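You operate a simulated robot arm through the tools that you are given. There is no shell and no other tool.

You are at the controls of a simulated robot arm. One attempt, no reset.

## Task
Set both heat dials to 50, the time dial to 10 and the speed knob to fast.

It is judged by the outcome, as a careful person would: the job done as asked, and still so three seconds after it is handed in. It fails if anything else is knocked over, pushed out of place, dropped, spilled or broken.

## Robot
A 7-joint arm with a two-finger parallel gripper, fixed in place. Base frame: the origin is at the foot of the arm, x ahead of it, y to its left, z up; the work surface is at about z = 860. Readings come in mm, rad, newtons and seconds.
With the tool pointing down near the work surface it reaches from about 100 to 520 mm from the base axis. Its first joint turns from -2.897 to 2.897 rad. Payload 1.57 kg.
The tool frame sits at the grasp point between the pads (the TCP): z along the fingers, y along the line on which they close. The tips reach 30 mm beyond it. Largest opening 80 mm; finger width 17, thickness 12; the body of the gripper, 40 by 82 mm, starts 80 mm behind the TCP.
Orientation is that of the tool frame in the base frame, as a unit quaternion [x, y, z, w]. With the fingers straight down and closing along the base's y, the tool's x points along the base's -x, its y along +y and its z along -z.

## Interface
- The arm moves only by the tool apply_moves. Its argument "increments" is a list of rows, each an object of numbers (a shift or turn left out is 0, a gripper value left out holds the last): "tx", "ty", "tz": the shift along the tool's x, y, z in mm; "rx", "ry", "rz": the turn, a rotation vector about the tool's x, y, z in rad; "gripper": the finger opening in mm, from 0 to 80. In form: [{"tx": .., "ty": .., "tz": .., "rx": .., "ry": .., "rz": .., "gripper": ..}, ...]. A call has 1 to 20 rows; each row shifts and turns the commanded pose from where the row before left it, along the tool's axes as they then stand. A row lasts 0.2 s, in which the tool goes at most 50 mm and 0.15 rad; a call with a longer step from one row to the next is refused whole, and so is a gripper value outside its range. A pose out of reach is approached as far as the arm can. The call stops where the force on the tool passes 40 N (or 10 N more than at its start, if that is more) or the arm is blocked; 0.2 s more then pass. Each finger travels about 72 mm/s and halts on what it meets, pressing with about 25 N; the grip force reading is that of the motor and also rises with nothing between the fingers. The clock runs only during rows and for 0.2 s after the last one: add rows that do not move to give the fingers time. It gives the time, the measured TCP pose, the force on the tool (base axes), the opening and the grip force at its end, in the units of the frame above (readings bear some noise), with the torque about the TCP (base axes, N m) and any sound that the robot's microphone picked up.
- Cameras (640 x 400 px; columns grow to the right, rows downward): "scene" is fixed at [50.3, -502.2, 1717.9]; the picture's right is [0.97, -0.23, 0.00], its down [-0.13, -0.54, -0.83] and it looks along [0.19, 0.81, -0.56] (base axes); focal length 320 px, centre (320, 200). "wrist" rides on the gripper at [72, -7, -122] in the tool frame; the picture's right is [0.09, 1.00, 0.00], its down [-0.84, 0.08, -0.54] and it looks along [-0.54, 0.05, 0.84] (tool axes); focal length 238 px, centre (320, 200).
- capture(camera): a new picture of that camera. The clock stands still meanwhile.
- slide_trunk(by): slides the trunk up (or, below 0, down) by that many mm; the arm rides with it, the base frame stays. It gives what a move gives, with no picture.
- point_at(camera, pixels): for up to 12 pixels [column, row] of the newest picture of that camera ("zoom" is the newest enlarged one), the place [x, y, z] in the base frame of the surface seen there, good to about 3 mm. The clock stands still meanwhile.
- inspect(camera, box): a new picture of the part [left, top, right, bottom] of that camera's present view, enlarged. The clock stands still meanwhile.
- close_job(): hands the job in; it is judged then, once.

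Unless the task says otherwise, let go and move clear before handing in.

The tools are called after ">>>" as name(argument=value, ...) on one line, values as JSON. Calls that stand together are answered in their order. apply_moves: Moves the arm, as the interface text tells. Its arguments: {"type":"object","properties":{"increments":{"type":"array"}},"required":["increments"]} The other tools are called the same way: slide_trunk (by) slides the trunk up or down; capture (camera) takes a picture; point_at (camera, pixels) gives the place of the surface under pixels of a picture; inspect (camera, box) takes an enlarged picture of a part of a camera's view; close_job () hands the job in.

At the start:

```text
time: 0.0
ee_pos: [435.6, 236.3, 1455.0]
tool_rot: [0.0, 1.0, 0.0, 0.0]
wrist_force: [-0.7, -0.1, 0.7]
moment: [0.01, -0.03, 0.0]
opening: 79.9
finger_force: 0.1
trunk travel left (down, up): [-900.0, 90.0]
```

scene: 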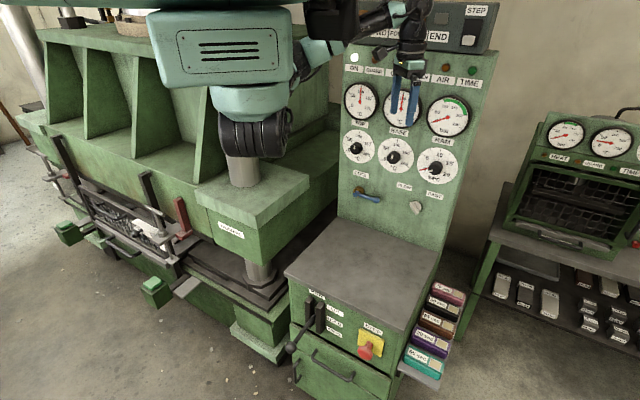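
wrist: 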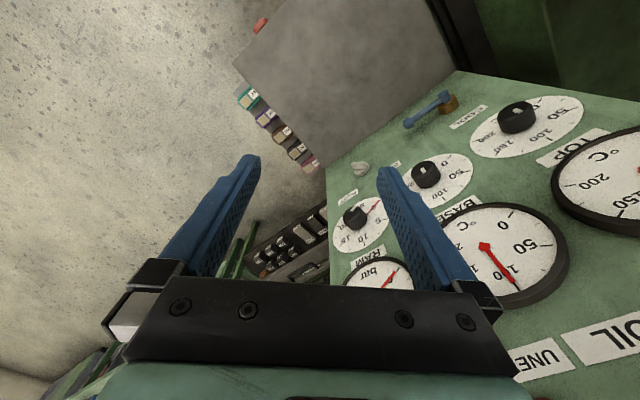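

The scene shows a green panel with three gauges (about row 105), and three dials below (about row 155), plus a lever and a small knob near rows 195-205. I'll enlarge the panel to read the dials.

>>> inspect(camera="scene", box=[330, 120, 480, 220])

>>> inspect(camera="wrist", box=[320, 60, 600, 240])

>>> inspect(camera="scene", box=[330, 0, 510, 120])

```text
4.00 times, centred on (405, 170) of scene
```

zoom: 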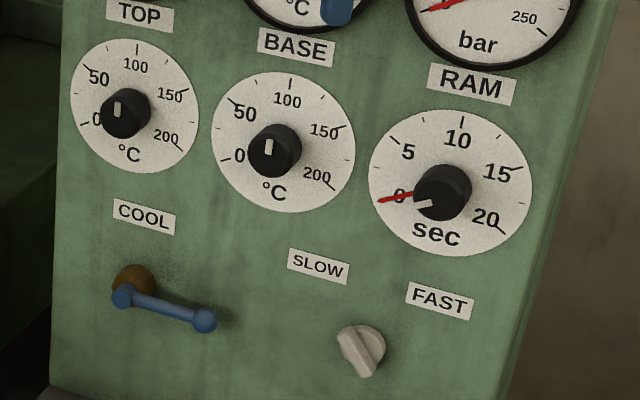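

```text
2.22 times, centred on (460, 150) of wrist
```

zoom: 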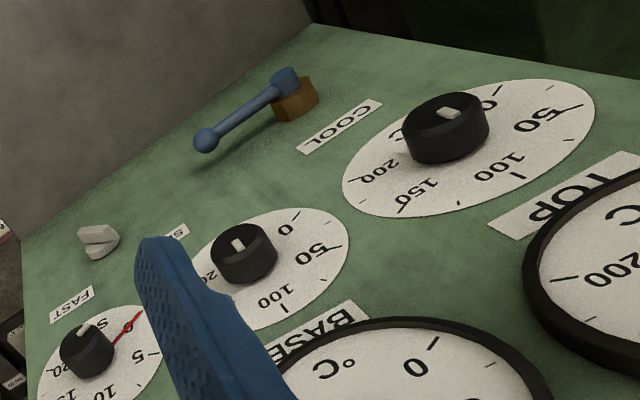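

```text
3.33 times, centred on (420, 60) of scene
```

zoom: 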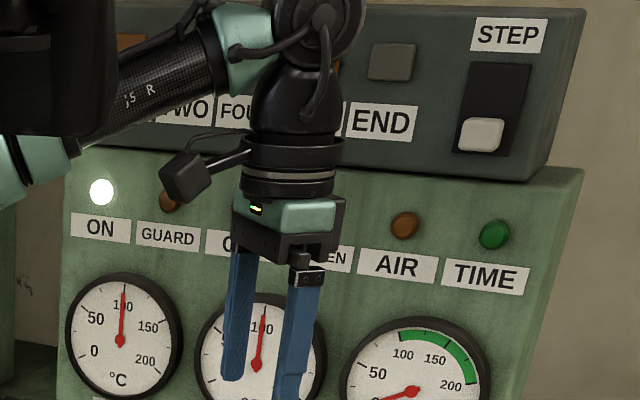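

The TOP and BASE dial pointers seem to sit near 100, TIME near 0, and the speed knob is the light one under SLOW/FAST. Next I'll measure the dial faces and knobs.

>>> inspect(camera="scene", box=[335, 125, 415, 175])

```text
8.00 times, centred on (375, 150) of scene
```

zoom: 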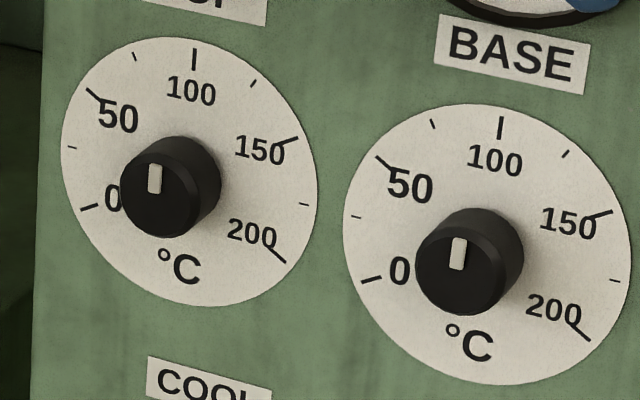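

Enlarged, both heat pointers stand straight up at 100 (TOP marker (155,178), BASE marker (458,253)). I'll measure these points.

>>> point_at(camera="zoom", pixels=[[140, 210], [155, 178], [194, 60], [96, 96], [90, 207], [275, 255], [290, 141], [470, 280], [458, 253], [500, 128], [385, 165], [372, 280]])

>>> point_at(camera="zoom", pixels=[[580, 330], [600, 215], [67, 150], [312, 175], [190, 40], [190, 302], [350, 230], [628, 260], [500, 106], [480, 382], [180, 140], [205, 190]])

>>> inspect(camera="scene", box=[390, 140, 480, 220])

```text
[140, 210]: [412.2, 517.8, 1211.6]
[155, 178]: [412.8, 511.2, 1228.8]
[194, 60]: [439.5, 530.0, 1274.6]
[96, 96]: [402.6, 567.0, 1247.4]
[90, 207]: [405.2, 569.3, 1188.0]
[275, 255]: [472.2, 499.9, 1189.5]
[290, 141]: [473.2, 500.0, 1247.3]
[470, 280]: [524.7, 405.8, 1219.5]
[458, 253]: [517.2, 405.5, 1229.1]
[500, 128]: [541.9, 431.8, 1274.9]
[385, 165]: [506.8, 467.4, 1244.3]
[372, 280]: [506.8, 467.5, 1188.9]
```

```text
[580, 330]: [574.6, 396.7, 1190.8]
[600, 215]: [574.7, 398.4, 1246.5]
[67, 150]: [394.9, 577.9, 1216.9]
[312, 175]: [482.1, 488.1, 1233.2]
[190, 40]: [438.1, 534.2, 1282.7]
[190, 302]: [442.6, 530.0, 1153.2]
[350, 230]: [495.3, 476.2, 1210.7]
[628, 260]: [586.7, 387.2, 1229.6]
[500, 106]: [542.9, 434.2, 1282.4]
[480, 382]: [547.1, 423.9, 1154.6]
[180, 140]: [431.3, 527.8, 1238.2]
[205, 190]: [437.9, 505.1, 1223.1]
```

```text
5.00 times, centred on (435, 180) of scene
```

zoom: 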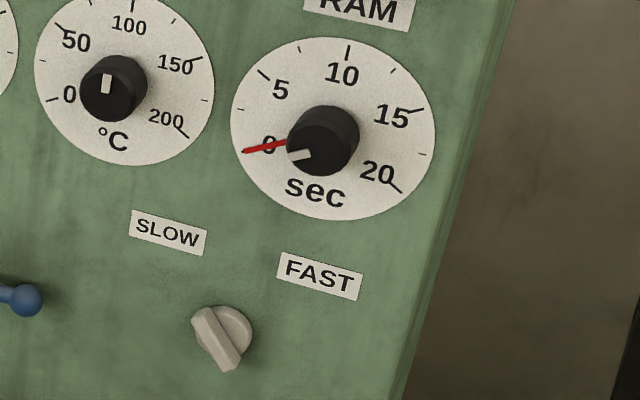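

The dials' scale is 60° per 50 °C (0 at −120°, 100 straight up), and the panel is a vertical plane facing the arm at about 45°. I'll measure the TIME dial, the speed knob, the lever and the nearby obstacles.

>>> point_at(camera="zoom", pixels=[[300, 154], [325, 150], [348, 50], [263, 76], [245, 152], [396, 186], [416, 111], [212, 320], [230, 360], [240, 320], [25, 298], [168, 233]])

>>> point_at(camera="scene", pixels=[[245, 170], [300, 180], [235, 205], [250, 130], [250, 100], [220, 50], [355, 195], [375, 198], [470, 20], [480, 42], [440, 265], [300, 150]])

>>> inspect(camera="scene", box=[140, 0, 460, 200])

```text
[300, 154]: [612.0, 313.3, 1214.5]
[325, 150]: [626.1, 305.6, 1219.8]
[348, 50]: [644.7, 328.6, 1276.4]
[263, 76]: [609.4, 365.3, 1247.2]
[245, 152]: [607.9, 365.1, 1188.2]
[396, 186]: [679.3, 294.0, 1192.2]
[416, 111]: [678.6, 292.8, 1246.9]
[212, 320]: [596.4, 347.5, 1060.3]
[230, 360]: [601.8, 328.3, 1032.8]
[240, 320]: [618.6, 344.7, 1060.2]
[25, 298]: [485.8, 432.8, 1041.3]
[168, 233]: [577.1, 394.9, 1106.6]
```

```text
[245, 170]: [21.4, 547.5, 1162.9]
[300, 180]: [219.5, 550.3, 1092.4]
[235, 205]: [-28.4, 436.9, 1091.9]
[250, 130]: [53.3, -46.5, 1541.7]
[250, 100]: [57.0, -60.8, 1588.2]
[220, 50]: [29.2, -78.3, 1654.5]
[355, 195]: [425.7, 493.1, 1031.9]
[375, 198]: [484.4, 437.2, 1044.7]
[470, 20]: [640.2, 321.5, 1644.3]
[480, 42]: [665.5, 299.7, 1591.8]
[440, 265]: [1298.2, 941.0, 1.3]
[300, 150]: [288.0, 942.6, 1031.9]
```

```text
2.00 times, centred on (300, 100) of scene
```

zoom: 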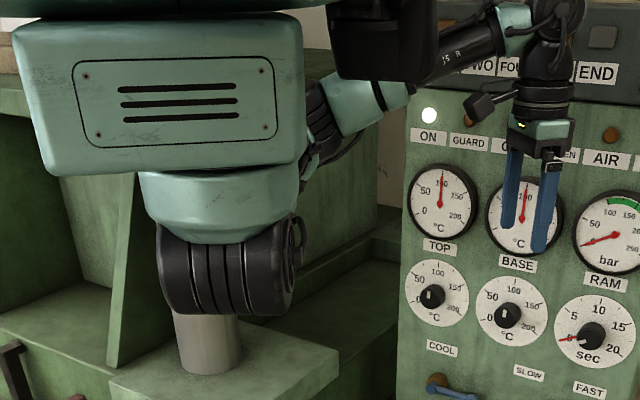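

The panel plane lies at (x+y)/√2 ≈ 688. The dial centres are near z 1218, with TOP at (439,533), BASE at (541,432.5) and TIME at (644,329). The speed knob is near z 1046. I'll yaw the tool to face the panel and start pitching it up in free space.

>>> apply_moves(increments=[{"rz": -0.131}, {"rz": -0.131}, {"rz": -0.131}, {"rz": -0.131}, {"rz": -0.131}, {"rz": -0.1304}, {}, {}])

```text
time: 1.8
ee_pos: [437.4, 236.6, 1454.3]
tool_rot: [-0.383, 0.924, 0.0, 0.0]
wrist_force: [0.0, 0.5, 0.2]
moment: [0.01, 0.0, 0.03]
opening: 79.9
finger_force: 0.1
trunk travel left (down, up): [-900.0, 90.0]
```

The yaw came out as commanded, so now I'll pitch the tool up to horizontal in two stages.

>>> apply_moves(increments=[{"ry": -0.131}, {"ry": -0.131}, {"ry": -0.131}, {"ry": -0.131}, {"ry": -0.131}, {"ry": -0.131}, {}])

>>> capture(camera="scene")

```text
time: 3.4
ee_pos: [436.0, 235.5, 1454.5]
tool_rot: [-0.355, 0.853, 0.147, 0.354]
wrist_force: [1.1, 0.1, 0.1]
moment: [0.04, 0.02, 0.0]
opening: 79.9
finger_force: 0.0
trunk travel left (down, up): [-900.0, 90.0]
```

```text
taken
```

scene: 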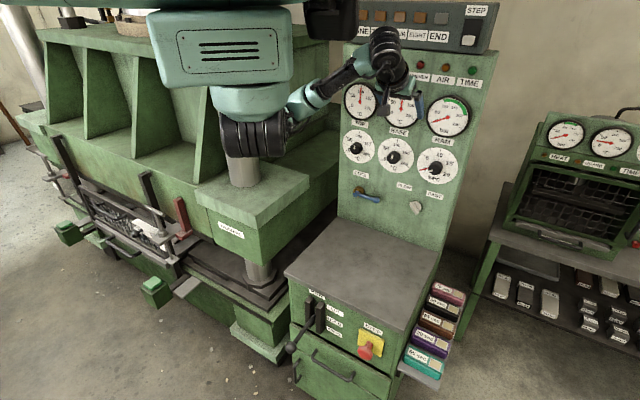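

The arm follows the pitch well, with the gripper now angled toward the panel at about (400,80). I'll finish pitching.

>>> apply_moves(increments=[{"ry": -0.131}, {"ry": -0.131}, {"ry": -0.131}, {"ry": -0.131}, {"ry": -0.131}, {"ry": -0.1298}, {}])

>>> capture(camera="scene")

>>> capture(camera="wrist")

```text
time: 5.0
ee_pos: [436.7, 234.9, 1455.4]
tool_rot: [-0.271, 0.652, 0.272, 0.654]
wrist_force: [0.5, -0.2, -0.2]
moment: [0.03, 0.01, -0.02]
opening: 79.9
finger_force: 0.1
trunk travel left (down, up): [-900.0, 90.0]
```

```text
taken
```

scene: 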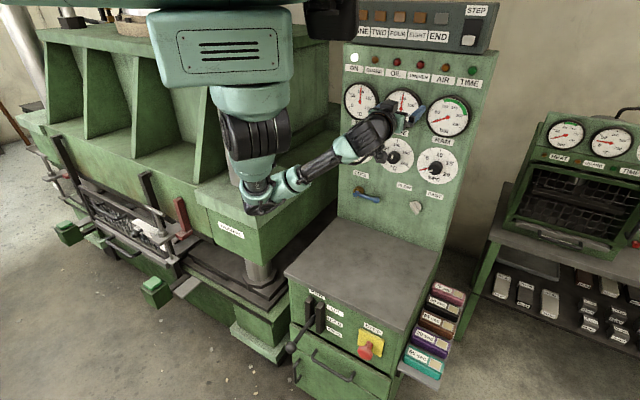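

```text
taken
```

wrist: 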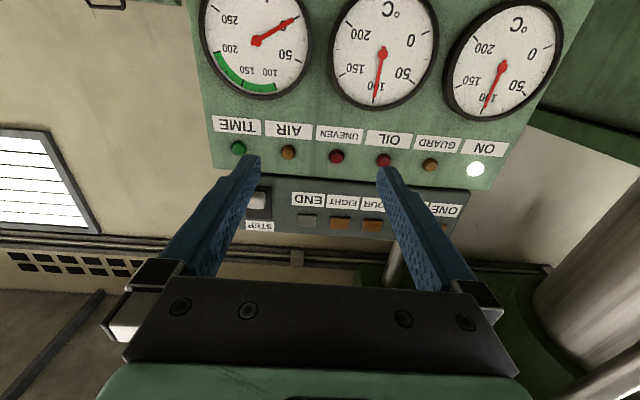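

The tool is now horizontal and faces the panel, with the camera on the underside so the picture is upside-down. I'll measure the elbow and shelf before lowering.

>>> point_at(camera="scene", pixels=[[262, 205], [250, 185], [290, 180], [250, 135], [230, 100], [360, 145], [285, 268], [335, 218], [405, 300], [440, 250], [320, 165], [212, 195]])

```text
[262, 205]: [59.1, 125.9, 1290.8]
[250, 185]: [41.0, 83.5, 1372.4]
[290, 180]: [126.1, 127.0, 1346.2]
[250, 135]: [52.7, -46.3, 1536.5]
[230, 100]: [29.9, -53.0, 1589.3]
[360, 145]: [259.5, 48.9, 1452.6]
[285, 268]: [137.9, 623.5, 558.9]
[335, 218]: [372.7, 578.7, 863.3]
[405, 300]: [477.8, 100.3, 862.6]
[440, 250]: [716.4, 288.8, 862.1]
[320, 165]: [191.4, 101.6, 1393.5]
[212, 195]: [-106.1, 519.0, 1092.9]
```

The elbow at about (60,126,1290) is clear of the press, whose top is at z 1092 and y over 430. I'll lower the tool to dial height in front of BASE, staying about 60 mm short of the knob.

>>> apply_moves(increments=[{"tx": 23.7, "ty": 6.6, "tz": 6}, {"tx": 23.7, "ty": 6.6, "tz": 6}, {"tx": 23.7, "ty": 6.6, "tz": 6}, {"tx": 23.7, "ty": 6.6, "tz": 6}, {"tx": 23.7, "ty": 6.6, "tz": 6}, {"tx": 23.7, "ty": 6.6, "tz": 6}, {"tx": 23.7, "ty": 6.6, "tz": 6}, {"tx": 23.7, "ty": 6.6, "tz": 6}, {"tx": 23.7, "ty": 6.6, "tz": 6}, {"tx": 23.7, "ty": 6.6, "tz": 6}, {}])

>>> capture(camera="scene")

>>> capture(camera="wrist")

```text
time: 7.4
ee_pos: [430.8, 323.7, 1217.4]
tool_rot: [-0.27, 0.653, 0.27, 0.654]
wrist_force: [-0.3, 0.4, 0.0]
moment: [-0.01, -0.02, 0.05]
opening: 79.9
finger_force: 0.0
trunk travel left (down, up): [-900.0, 90.0]
```

```text
taken
```

scene: 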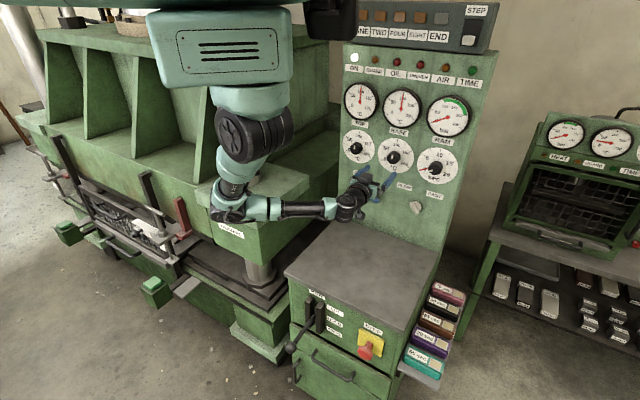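

```text
taken
```

wrist: 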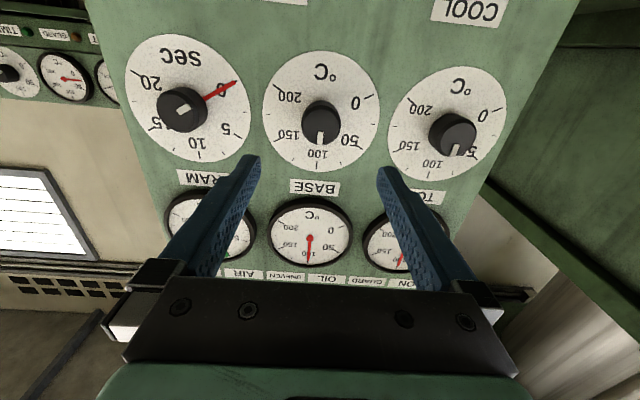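

The gripper now stands square in front of the BASE dial. I'll enlarge the wrist view to read each knob's pointer.

>>> inspect(camera="wrist", box=[250, 30, 410, 180])

>>> inspect(camera="wrist", box=[380, 50, 520, 190])

>>> inspect(camera="wrist", box=[120, 20, 270, 170])

```text
2.67 times, centred on (330, 105) of wrist
```

zoom: 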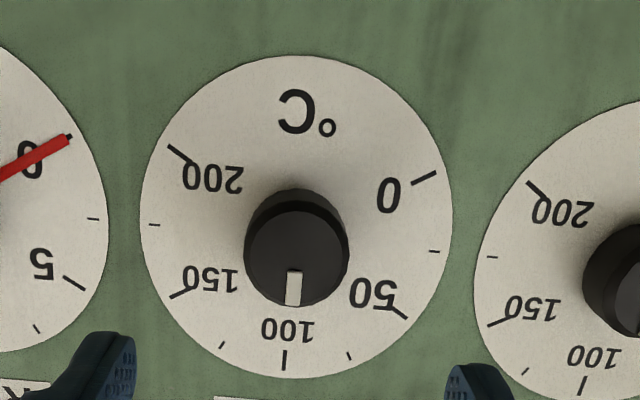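

```text
2.86 times, centred on (450, 120) of wrist
```

zoom: 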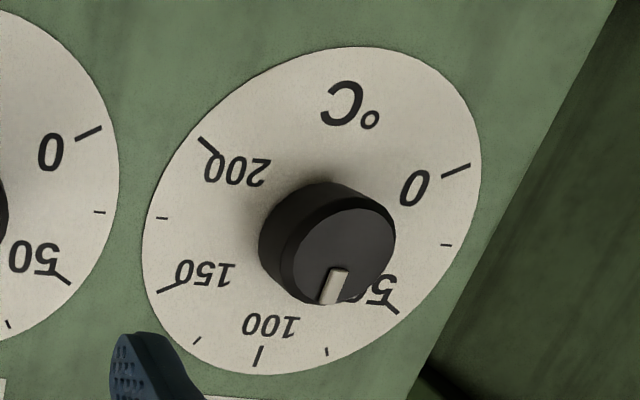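

```text
2.67 times, centred on (195, 95) of wrist
```

zoom: 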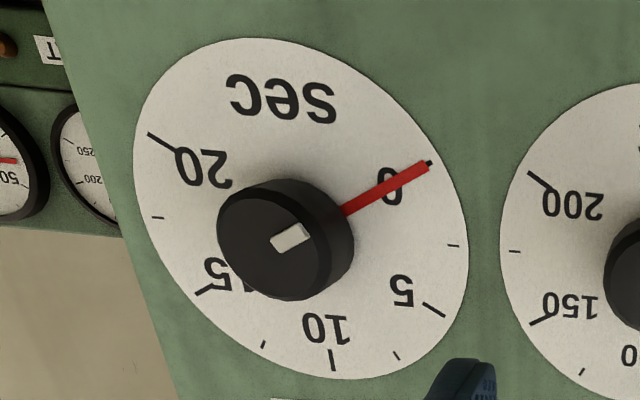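

The markers confirm BASE and TOP at 100 and TIME at 0, with the knob pointer lined up with the red hand. I'll re-measure the knob positions from this closer camera.

>>> inspect(camera="wrist", box=[270, 70, 370, 170])

```text
4.00 times, centred on (320, 120) of wrist
```

zoom: 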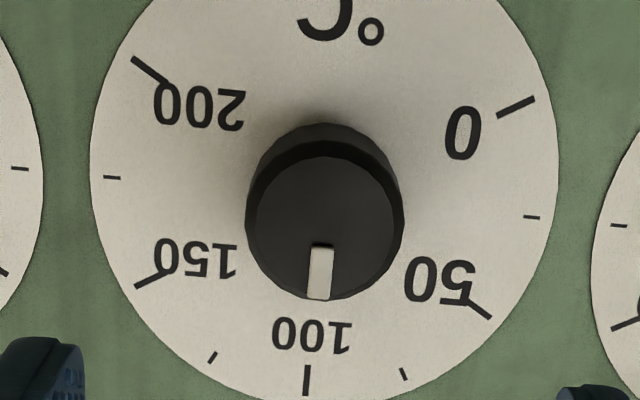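

>>> point_at(camera="zoom", pixels=[[255, 215], [393, 215], [324, 165], [320, 290], [324, 225], [324, 130], [306, 385], [150, 68], [515, 108], [480, 310], [148, 282], [321, 250]])

```text
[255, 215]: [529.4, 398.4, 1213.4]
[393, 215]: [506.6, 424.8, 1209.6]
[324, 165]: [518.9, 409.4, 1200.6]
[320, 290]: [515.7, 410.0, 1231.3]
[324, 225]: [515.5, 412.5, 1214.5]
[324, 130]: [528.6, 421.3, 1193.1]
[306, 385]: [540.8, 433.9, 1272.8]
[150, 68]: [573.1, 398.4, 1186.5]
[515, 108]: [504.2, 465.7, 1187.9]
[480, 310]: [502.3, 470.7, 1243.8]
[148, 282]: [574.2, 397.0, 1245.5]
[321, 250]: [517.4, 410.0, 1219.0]
```

The knob front is at d≈656 and the panel at d≈687, so the knob stands out about 31 mm and is about 37 mm across. It is centred at s≈75.5, z≈1216.5, and the tool is nearly aligned with it. I'll test the wrist roll in free space before gripping.

>>> apply_moves(increments=[{"rz": -0.15}, {"rz": -0.15}, {"rz": -0.15}, {"rz": -0.15}, {"rz": -0.15}, {"rz": -0.15}, {"rz": -0.1472}, {}, {}])

```text
time: 9.4
ee_pos: [431.6, 325.0, 1217.5]
tool_rot: [-0.562, 0.43, -0.092, 0.701]
wrist_force: [-0.4, -0.3, -0.1]
moment: [0.03, 0.01, 0.01]
opening: 80.1
finger_force: 0.0
trunk travel left (down, up): [-900.0, 90.0]
```

A −60° roll is reachable. Next I'll test the positive direction, back through zero to +60°.

>>> apply_moves(increments=[{"rz": 0.15}, {"rz": 0.15}, {"rz": 0.15}, {"rz": 0.15}, {"rz": 0.15}, {"rz": 0.15}, {"rz": 0.15}, {"rz": 0.15}, {"rz": 0.15}, {"rz": 0.15}, {"rz": 0.15}, {"rz": 0.15}, {"rz": 0.15}, {"rz": 0.1444}, {}, {}])

```text
time: 12.8
ee_pos: [433.0, 324.1, 1218.2]
tool_rot: [0.091, 0.7, 0.562, 0.431]
wrist_force: [-0.3, 0.0, -0.5]
moment: [-0.02, 0.0, -0.01]
opening: 80.0
finger_force: 0.1
trunk travel left (down, up): [-900.0, 90.0]
```

The wrist can roll from −60° to +60° freely. I'm at +60° now, so I'll grip BASE here and turn back to 0. First comes a partial approach with a small alignment correction.

>>> apply_moves(increments=[{"tx": 1.9, "ty": -0.5, "tz": 10}, {"tz": 15}, {"tz": 15}, {"tz": 15}, {"tz": 15}, {"tz": 10}, {}])

>>> capture(camera="wrist")

>>> inspect(camera="scene", box=[330, 100, 490, 220])

```text
time: 14.4
ee_pos: [488.3, 382.2, 1217.6]
tool_rot: [0.092, 0.7, 0.562, 0.431]
wrist_force: [-0.2, 0.4, -0.4]
moment: [0.01, 0.01, 0.03]
opening: 79.7
finger_force: 0.1
trunk travel left (down, up): [-900.0, 90.0]
```

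```text
taken
```

wrist: 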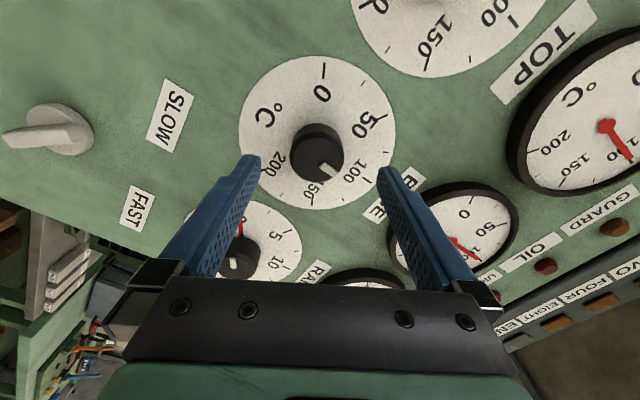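

```text
3.33 times, centred on (410, 160) of scene
```

zoom: 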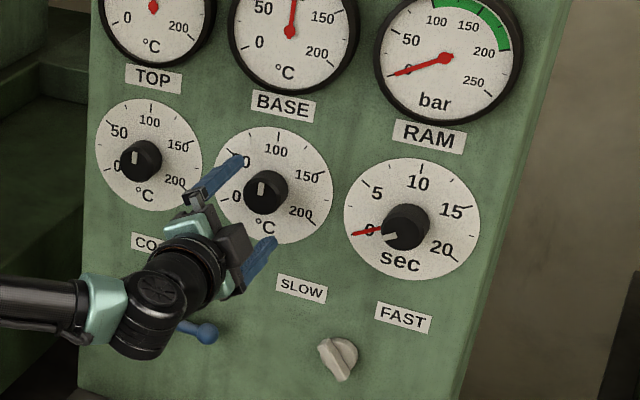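

The knob at wrist pixel (318,150) sits centred between the fingers (columns 255–385). I'll go in another 35 mm so the fingers straddle it, watching the force.

>>> apply_moves(increments=[{"tz": 8}, {"tz": 8}, {"tz": 8}, {"tz": 6}, {"tz": 5}, {}, {}])

>>> capture(camera="wrist")

>>> inspect(camera="scene", box=[330, 100, 490, 220])

```text
time: 16.0
ee_pos: [512.4, 407.7, 1216.8]
tool_rot: [0.091, 0.701, 0.561, 0.431]
wrist_force: [-0.7, -0.3, -0.3]
moment: [-0.02, -0.03, 0.02]
opening: 80.1
finger_force: 0.1
trunk travel left (down, up): [-900.0, 90.0]
```

```text
taken
```

wrist: 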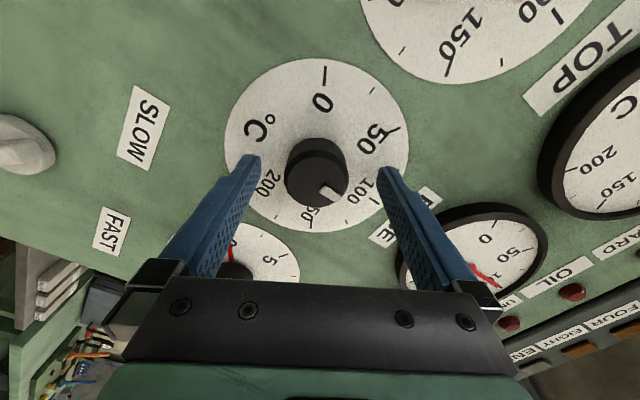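

```text
3.33 times, centred on (410, 160) of scene
```

zoom: 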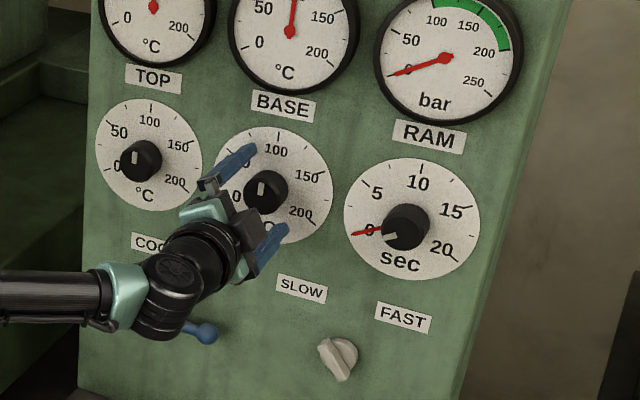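

The fingers now straddle the BASE knob at TCP d≈650.6, and no contact force is shown. I'll close on it.

>>> apply_moves(increments=[{"gripper": 20}, {"gripper": 20}, {"gripper": 20}, {"gripper": 20}, {"gripper": 20}])

>>> capture(camera="wrist")

```text
time: 17.2
ee_pos: [513.0, 406.1, 1215.4]
tool_rot: [0.093, 0.702, 0.56, 0.431]
wrist_force: [-3.1, -5.5, -11.5]
moment: [-0.05, 0.0, -0.3]
opening: 41.4
finger_force: 45.0
trunk travel left (down, up): [-900.0, 90.0]
```

```text
taken
```

wrist: 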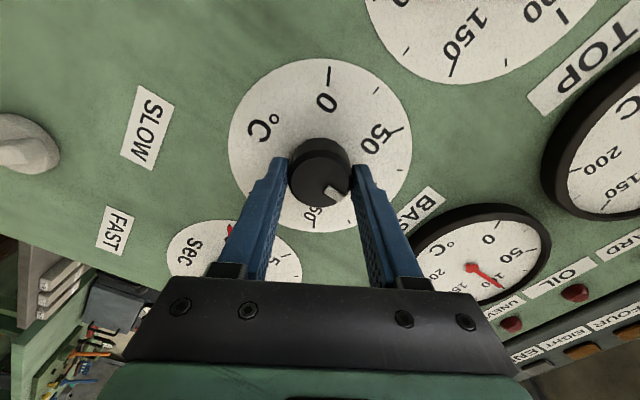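

The grip holds at 41 mm with a modest side load of about 11 N along the closing line. I'll relieve that by shifting 2 mm and then turn −60° (anticlockwise from the front) about the tool axis.

>>> apply_moves(increments=[{"ty": -1}, {"ty": -1}, {}, {"rz": -0.1}, {"rz": -0.1}])

>>> capture(camera="wrist")

```text
time: 18.4
ee_pos: [512.9, 405.8, 1215.2]
tool_rot: [0.021, 0.706, 0.516, 0.485]
wrist_force: [-4.5, -4.1, -6.7]
moment: [-0.31, 0.33, 0.38]
opening: 41.5
finger_force: 44.4
trunk travel left (down, up): [-900.0, 90.0]
```

```text
taken
```

wrist: 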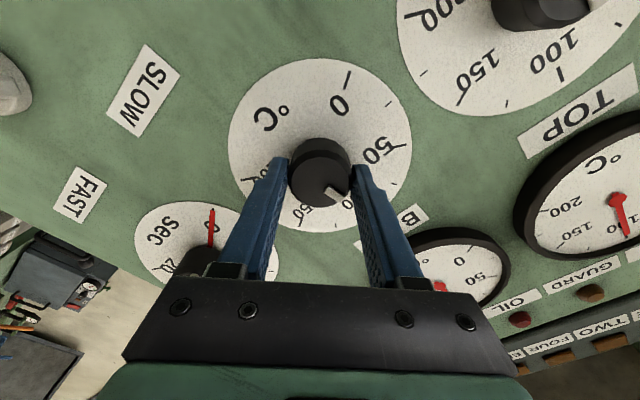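

The marker near (337,193) keeps its place between the fingers while the dial face turns, so the knob is following. I'll continue the remaining turn.

>>> apply_moves(increments=[{"rz": -0.1}, {"rz": -0.1}, {"rz": -0.1}, {"rz": -0.1}, {"rz": -0.1}, {"rz": -0.1}, {"rz": -0.1}, {"rz": -0.1}, {"rz": -0.0472}, {}, {}])

>>> capture(camera="wrist")

>>> inspect(camera="scene", box=[350, 120, 430, 180])

```text
time: 20.8
ee_pos: [512.0, 407.0, 1215.2]
tool_rot: [-0.271, 0.653, 0.27, 0.654]
wrist_force: [-4.1, -1.7, -6.4]
moment: [0.06, -0.09, 0.05]
opening: 41.6
finger_force: 45.2
trunk travel left (down, up): [-900.0, 90.0]
```

```text
taken
```

wrist: 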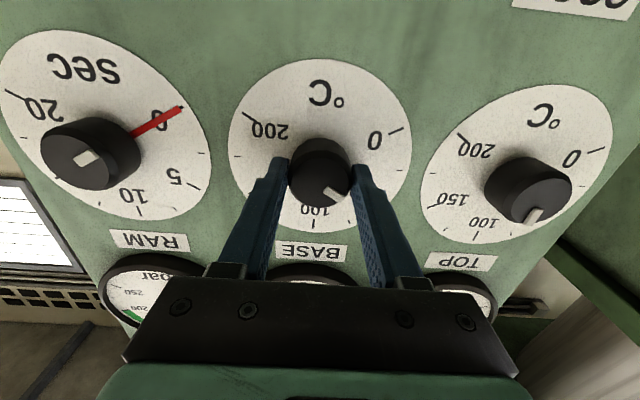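

```text
6.67 times, centred on (390, 150) of scene
```

zoom: 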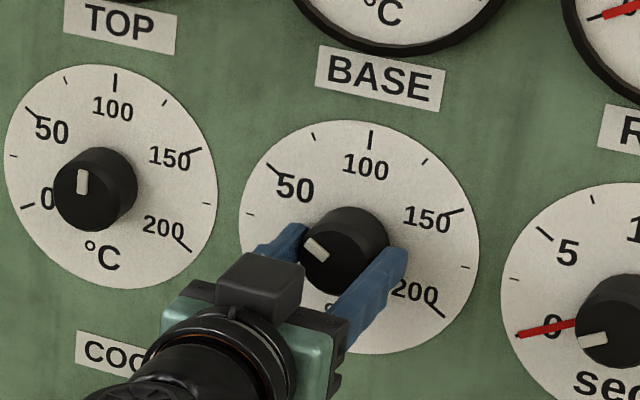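

The knob now points toward 50 in both views. I'll open, back off and check its reading closely.

>>> apply_moves(increments=[{"gripper": 80}, {"gripper": 80}, {"gripper": 80}, {"gripper": 80}, {"tz": -15}, {"tz": -20}, {"tz": -25}, {"tz": -25}, {"tz": -15}, {}])

>>> inspect(camera="wrist", box=[260, 60, 380, 180])

>>> inspect(camera="scene", box=[350, 120, 430, 180])

```text
time: 23.0
ee_pos: [442.3, 334.7, 1215.5]
tool_rot: [-0.271, 0.653, 0.27, 0.654]
wrist_force: [-0.1, 0.1, -1.1]
moment: [-0.02, 0.02, -0.02]
opening: 80.0
finger_force: 0.0
trunk travel left (down, up): [-900.0, 90.0]
```

```text
3.33 times, centred on (320, 120) of wrist
```

zoom: 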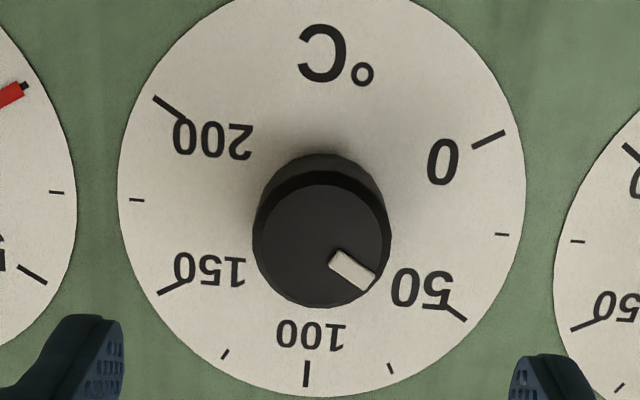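

```text
6.67 times, centred on (390, 150) of scene
```

zoom: 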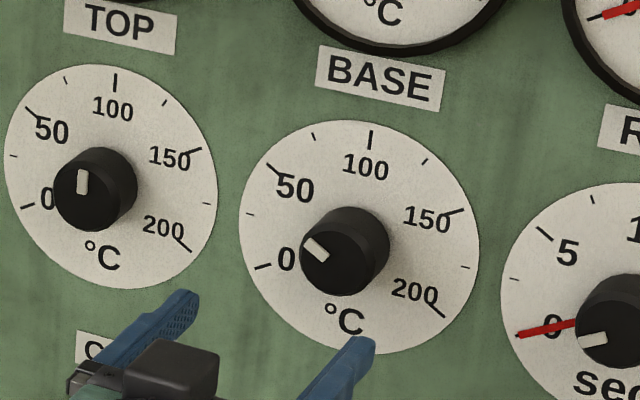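

BASE's marker runs parallel to the 50 tick. I'll magnify once more to check the angle accurately.

>>> inspect(camera="wrist", box=[290, 100, 370, 160])

>>> inspect(camera="scene", box=[375, 135, 415, 175])

```text
6.67 times, centred on (330, 130) of wrist
```

zoom: 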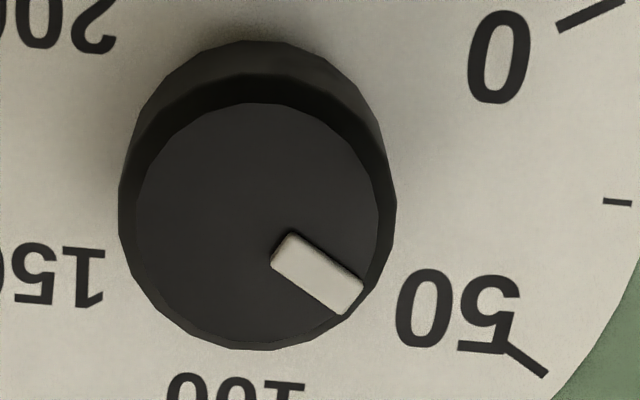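

```text
10.00 times, centred on (395, 155) of scene
```

zoom: 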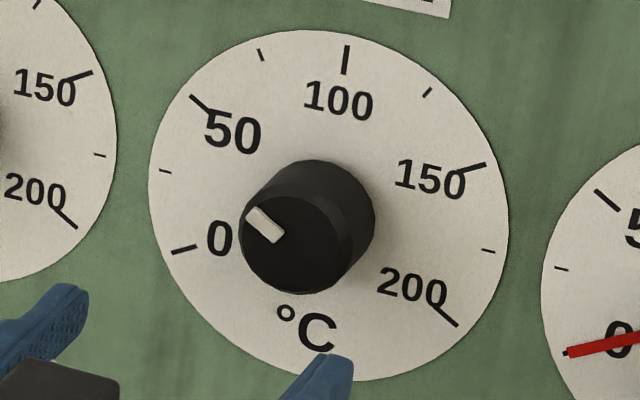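

BASE reads 50: its marker axis measures about 59.6° left of up. Next is TOP, and I'll move left halfway and check arm clearance to the press first.

>>> apply_moves(increments=[{"ty": 18}, {"ty": 18}, {"ty": 18}, {"ty": 18}, {}])

>>> capture(camera="scene")

```text
time: 24.2
ee_pos: [391.9, 386.8, 1213.5]
tool_rot: [-0.27, 0.653, 0.27, 0.654]
wrist_force: [0.3, 0.3, 0.8]
moment: [-0.01, 0.03, -0.01]
opening: 80.3
finger_force: 0.0
trunk travel left (down, up): [-900.0, 90.0]
```

```text
taken
```

scene: 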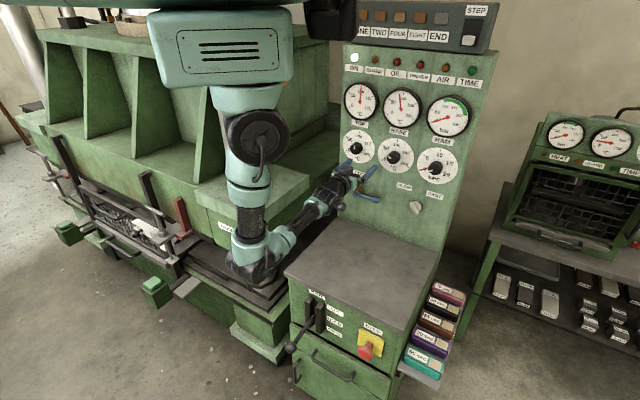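

The elbow now hangs at about (258,258). I'll measure its position against the press and the table edge.

>>> point_at(camera="scene", pixels=[[258, 275], [245, 240], [280, 240], [258, 190], [235, 262], [310, 210], [340, 190], [290, 285], [220, 225], [300, 262]])

>>> inspect(camera="scene", box=[190, 90, 430, 310])

```text
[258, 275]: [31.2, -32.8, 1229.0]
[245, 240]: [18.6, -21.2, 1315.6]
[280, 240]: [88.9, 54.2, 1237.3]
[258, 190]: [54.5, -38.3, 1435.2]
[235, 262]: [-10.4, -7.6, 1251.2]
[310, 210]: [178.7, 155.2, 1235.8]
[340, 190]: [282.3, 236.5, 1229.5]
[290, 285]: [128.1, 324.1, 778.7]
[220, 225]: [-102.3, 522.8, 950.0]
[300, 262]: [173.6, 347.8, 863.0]
```

```text
1.82 times, centred on (310, 200) of scene
```

zoom: 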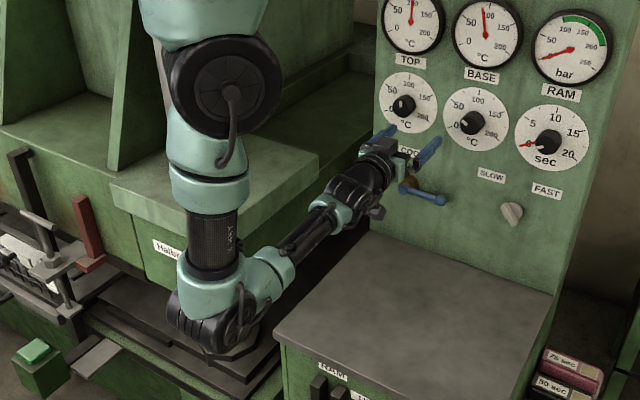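

The elbow at about (30,−30,1230) hangs in free space, well clear of everything. I'll continue left to the TOP dial and measure it.

>>> apply_moves(increments=[{"ty": 18}, {"ty": 18}, {"ty": 18}, {"ty": 18}, {}, {}])

>>> inspect(camera="wrist", box=[270, 70, 370, 170])

```text
time: 25.6
ee_pos: [339.5, 436.3, 1215.0]
tool_rot: [-0.271, 0.652, 0.27, 0.654]
wrist_force: [-0.4, 0.7, -0.1]
moment: [0.01, 0.0, 0.01]
opening: 80.1
finger_force: 0.0
trunk travel left (down, up): [-900.0, 90.0]
```

```text
4.00 times, centred on (320, 120) of wrist
```

zoom: 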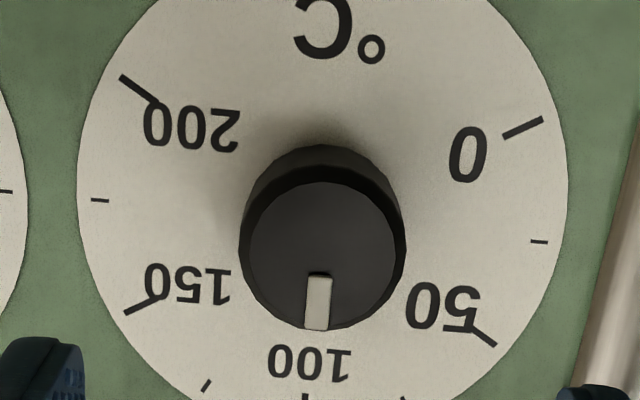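

TOP's knob (columns 239–406 of the enlargement, centre 322) is aligned, with its marker at 100. I'll advance around it in steps.

>>> apply_moves(increments=[{"tz": 15}, {"tz": 15}, {"tz": 15}, {"tz": 15}, {"tz": 12}, {"tz": 10}, {"tz": 8}, {"tz": 7}, {"tz": 5}, {}, {}])

>>> capture(camera="wrist")

>>> inspect(camera="scene", box=[320, 100, 460, 220])

```text
time: 28.0
ee_pos: [413.9, 509.8, 1214.8]
tool_rot: [-0.27, 0.653, 0.27, 0.654]
wrist_force: [0.6, -0.5, -1.6]
moment: [-0.02, 0.03, 0.03]
opening: 80.2
finger_force: 0.1
trunk travel left (down, up): [-900.0, 90.0]
```

```text
taken
```

wrist: 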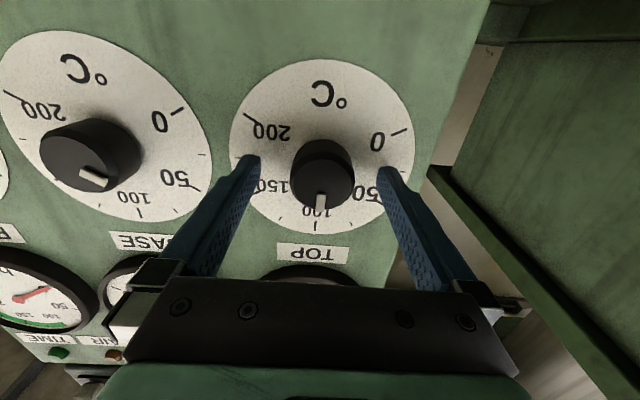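

```text
3.33 times, centred on (390, 160) of scene
```

zoom: 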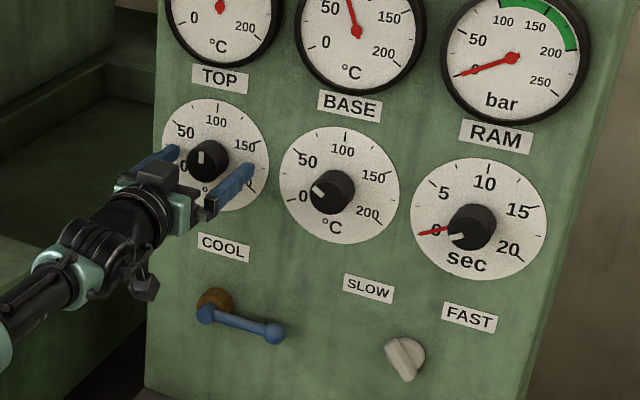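

The fingers straddle the TOP knob, centred at wrist pixel (322,175), with no contact force. I'll close on it.

>>> apply_moves(increments=[{"gripper": 20}, {"gripper": 20}, {"gripper": 20}, {"gripper": 20}, {"gripper": 20}])

```text
time: 29.2
ee_pos: [411.9, 511.3, 1215.3]
tool_rot: [-0.271, 0.652, 0.27, 0.654]
wrist_force: [-2.6, 4.0, 0.2]
moment: [-0.15, 0.16, 0.2]
opening: 41.3
finger_force: 44.8
trunk travel left (down, up): [-900.0, 90.0]
```

The grip holds at 41 mm with only about 5 N side load. I'll shift 0.8 mm to ease it and turn −60°.

>>> apply_moves(increments=[{"ty": 0.8}, {"rz": -0.1}, {"rz": -0.1}, {"rz": -0.1}, {"rz": -0.1}, {"rz": -0.1}, {"rz": -0.1}, {"rz": -0.1}, {"rz": -0.1}, {"rz": -0.1}, {"rz": -0.1}, {"rz": -0.0472}, {}, {}])

>>> capture(camera="wrist")

>>> inspect(camera="scene", box=[320, 100, 460, 220])

```text
time: 32.2
ee_pos: [411.7, 509.8, 1215.1]
tool_rot: [-0.561, 0.429, -0.093, 0.702]
wrist_force: [0.4, 1.1, 0.7]
moment: [0.4, -0.4, 0.69]
opening: 41.3
finger_force: 45.6
trunk travel left (down, up): [-900.0, 90.0]
```

```text
taken
```

wrist: 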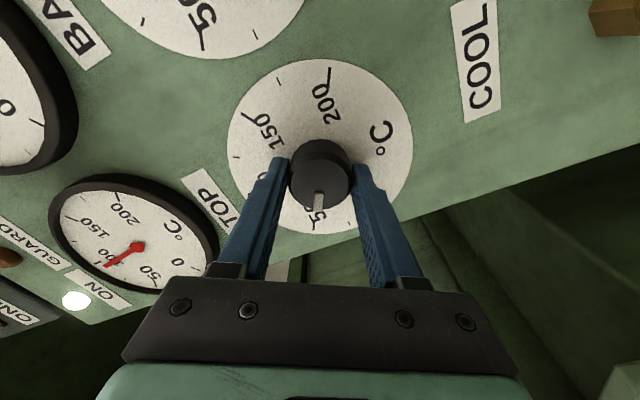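

```text
3.33 times, centred on (390, 160) of scene
```

zoom: 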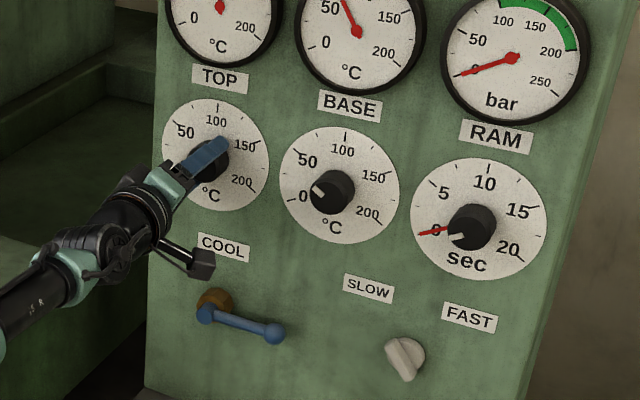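

The TOP marker now points at the 50 label in the wrist view at (318,205). I'll release, back off and verify.

>>> apply_moves(increments=[{"gripper": 80}, {"gripper": 80}, {"gripper": 80}, {"gripper": 80}, {"tz": -15}, {"tz": -20}, {"tz": -25}, {"tz": -25}, {"tz": -20}, {}])

>>> inspect(camera="wrist", box=[250, 60, 390, 180])

>>> inspect(camera="scene", box=[335, 125, 395, 175])

```text
time: 34.4
ee_pos: [337.4, 436.0, 1214.8]
tool_rot: [-0.56, 0.43, -0.094, 0.702]
wrist_force: [0.4, 0.0, 0.2]
moment: [0.05, 0.01, 0.01]
opening: 80.3
finger_force: 0.0
trunk travel left (down, up): [-900.0, 90.0]
```

```text
3.33 times, centred on (320, 120) of wrist
```

zoom: 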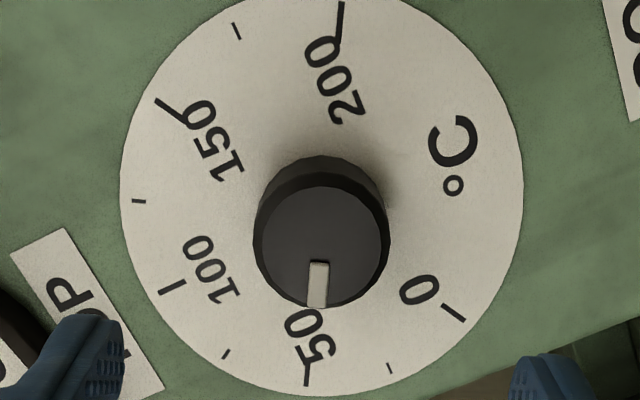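

```text
8.00 times, centred on (365, 150) of scene
```

zoom: 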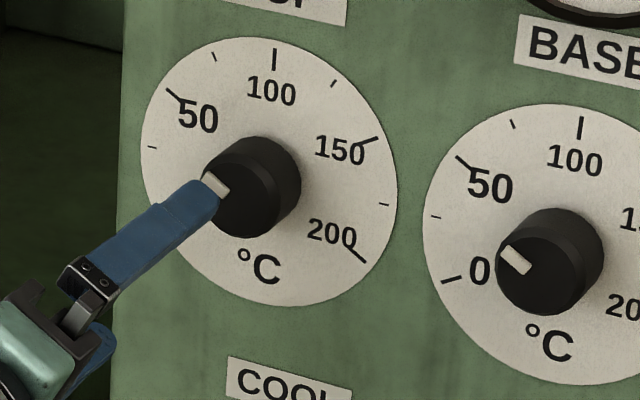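

TOP reads 50, with its marker parallel to the 50 tick at (307,375). Keeping the −60° roll, I'll travel right 291 mm to TIME.

>>> apply_moves(increments=[{"tx": 21, "ty": -12.1}, {"tx": 21, "ty": -12.1}, {"tx": 21, "ty": -12.1}, {"tx": 21, "ty": -12.1}, {"tx": 21, "ty": -12.1}, {"tx": 21, "ty": -12.1}, {"tx": 21, "ty": -12.1}, {"tx": 21, "ty": -12.1}, {"tx": 21, "ty": -12.1}, {"tx": 21, "ty": -12.1}, {"tx": 21, "ty": -12.1}, {"tx": 21, "ty": -12.1}, {}, {}])

>>> capture(camera="wrist")

>>> capture(camera="scene")

```text
time: 37.4
ee_pos: [543.9, 229.7, 1214.3]
tool_rot: [-0.56, 0.43, -0.093, 0.702]
wrist_force: [0.2, 0.6, 0.6]
moment: [-0.03, -0.02, -0.02]
opening: 80.2
finger_force: 0.1
trunk travel left (down, up): [-900.0, 90.0]
```

```text
taken
```

wrist: 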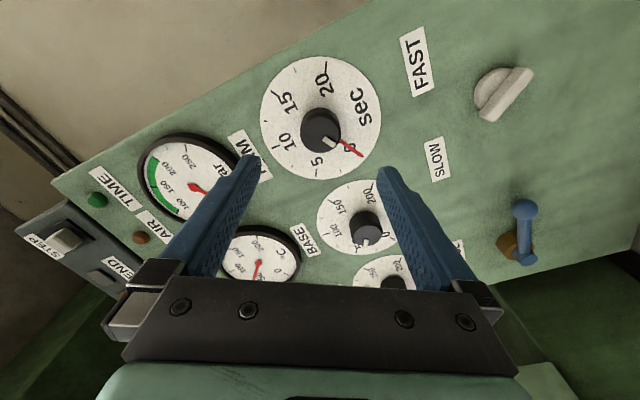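

```text
taken
```

scene: 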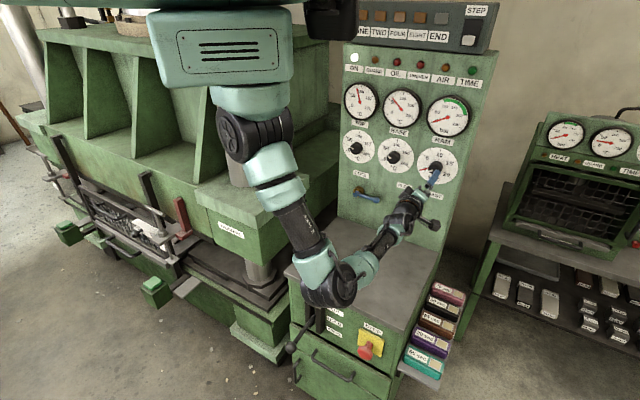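

TIME's knob at wrist pixel (320,130) is centred. The elbow appears at about (330,285), so I'll check its height above the shelf and inspect the dial.

>>> point_at(camera="scene", pixels=[[330, 300], [318, 290], [345, 275], [290, 215], [430, 222], [402, 220], [385, 245]])

>>> inspect(camera="wrist", box=[250, 50, 390, 190])

```text
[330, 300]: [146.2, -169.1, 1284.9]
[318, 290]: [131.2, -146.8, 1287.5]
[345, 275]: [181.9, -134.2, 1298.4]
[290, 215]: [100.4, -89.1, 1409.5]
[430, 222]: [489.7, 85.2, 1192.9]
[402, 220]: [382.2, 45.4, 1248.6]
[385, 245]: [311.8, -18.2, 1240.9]
```

```text
2.86 times, centred on (320, 120) of wrist
```

zoom: 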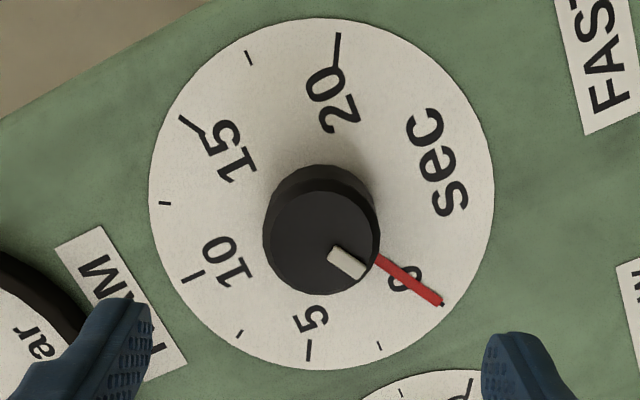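

The elbow is high (z≈1285) and clear. I'll measure how far the red hand stands off the dial face so the fingertips can clear it.

>>> point_at(camera="zoom", pixels=[[388, 264], [400, 273], [412, 281], [430, 293], [400, 300], [430, 330], [265, 240], [376, 240], [321, 200], [318, 285], [321, 240], [346, 263]])

```text
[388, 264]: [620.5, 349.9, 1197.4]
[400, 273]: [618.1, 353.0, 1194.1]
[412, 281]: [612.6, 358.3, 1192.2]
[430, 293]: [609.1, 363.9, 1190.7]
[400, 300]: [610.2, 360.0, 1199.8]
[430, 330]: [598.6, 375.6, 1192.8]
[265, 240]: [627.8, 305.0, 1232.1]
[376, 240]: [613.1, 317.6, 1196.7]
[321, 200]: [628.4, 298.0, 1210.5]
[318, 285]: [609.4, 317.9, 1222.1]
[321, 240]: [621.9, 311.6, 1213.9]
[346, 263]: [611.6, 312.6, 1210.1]
```

The red hand lies on the dial face at d≈687. I'll stop with the TCP at d≈646, which leaves the tips about 11 mm off the face. Approaching now.

>>> apply_moves(increments=[{"tz": 15}, {"tz": 15}, {"tz": 15}, {"tz": 15}, {"tz": 12}, {"tz": 10}, {"tz": 9}, {"tz": 7}, {}, {}])

>>> capture(camera="wrist")

>>> inspect(camera="scene", box=[360, 120, 480, 220])

```text
time: 39.6
ee_pos: [612.5, 298.7, 1215.7]
tool_rot: [-0.561, 0.43, -0.093, 0.701]
wrist_force: [-0.2, 0.1, -0.2]
moment: [-0.01, -0.01, -0.02]
opening: 79.9
finger_force: 0.1
trunk travel left (down, up): [-900.0, 90.0]
```

```text
taken
```

wrist: 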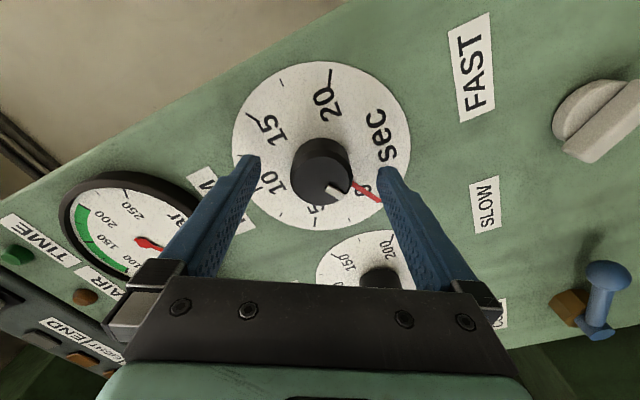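

```text
4.00 times, centred on (420, 170) of scene
```

zoom: 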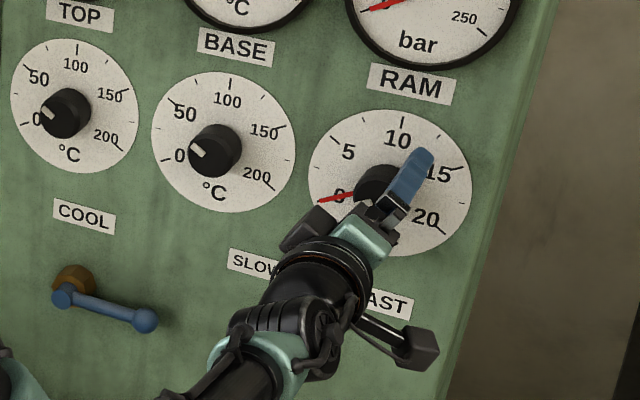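

The TIME knob is centred between the fingers at (320,175). I'll close on it.

>>> apply_moves(increments=[{"gripper": 20}, {"gripper": 20}, {"gripper": 20}, {"gripper": 20}, {"gripper": 20}])

```text
time: 40.8
ee_pos: [612.0, 299.3, 1215.3]
tool_rot: [-0.561, 0.43, -0.093, 0.701]
wrist_force: [-2.7, -1.0, -4.3]
moment: [0.0, 0.0, 0.19]
opening: 41.4
finger_force: 44.8
trunk travel left (down, up): [-900.0, 90.0]
```

The grip on TIME is good and the side load low. I'll turn it half of the +120° first and look.

>>> apply_moves(increments=[{"rz": 0.1}, {"rz": 0.1}, {"rz": 0.1}, {"rz": 0.1}, {"rz": 0.1}, {"rz": 0.1}, {"rz": 0.1}, {"rz": 0.1}, {"rz": 0.1}, {"rz": 0.1}, {"rz": 0.0472}, {}])

>>> capture(camera="wrist")

>>> inspect(camera="scene", box=[360, 60, 500, 220])

```text
time: 43.4
ee_pos: [611.7, 301.2, 1214.0]
tool_rot: [-0.272, 0.654, 0.271, 0.652]
wrist_force: [-11.5, -2.7, -14.8]
moment: [0.01, 0.01, 0.19]
opening: 41.1
finger_force: 45.4
trunk travel left (down, up): [-900.0, 90.0]
```

```text
taken
```

wrist: 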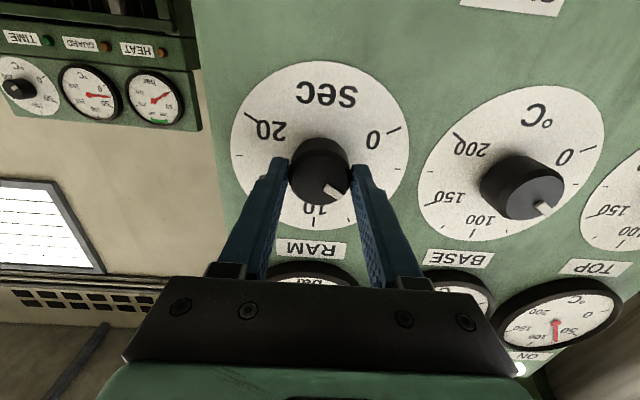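

```text
2.50 times, centred on (430, 140) of scene
```

zoom: 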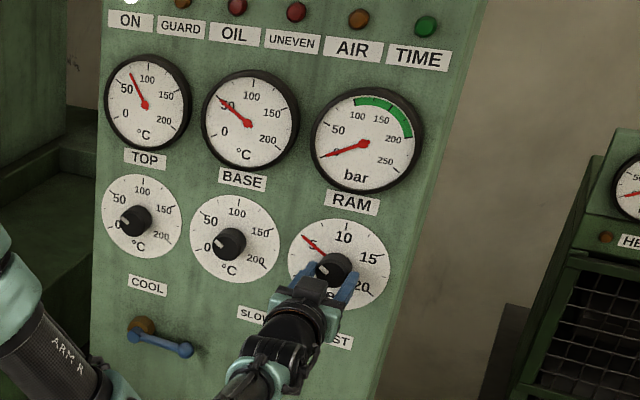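

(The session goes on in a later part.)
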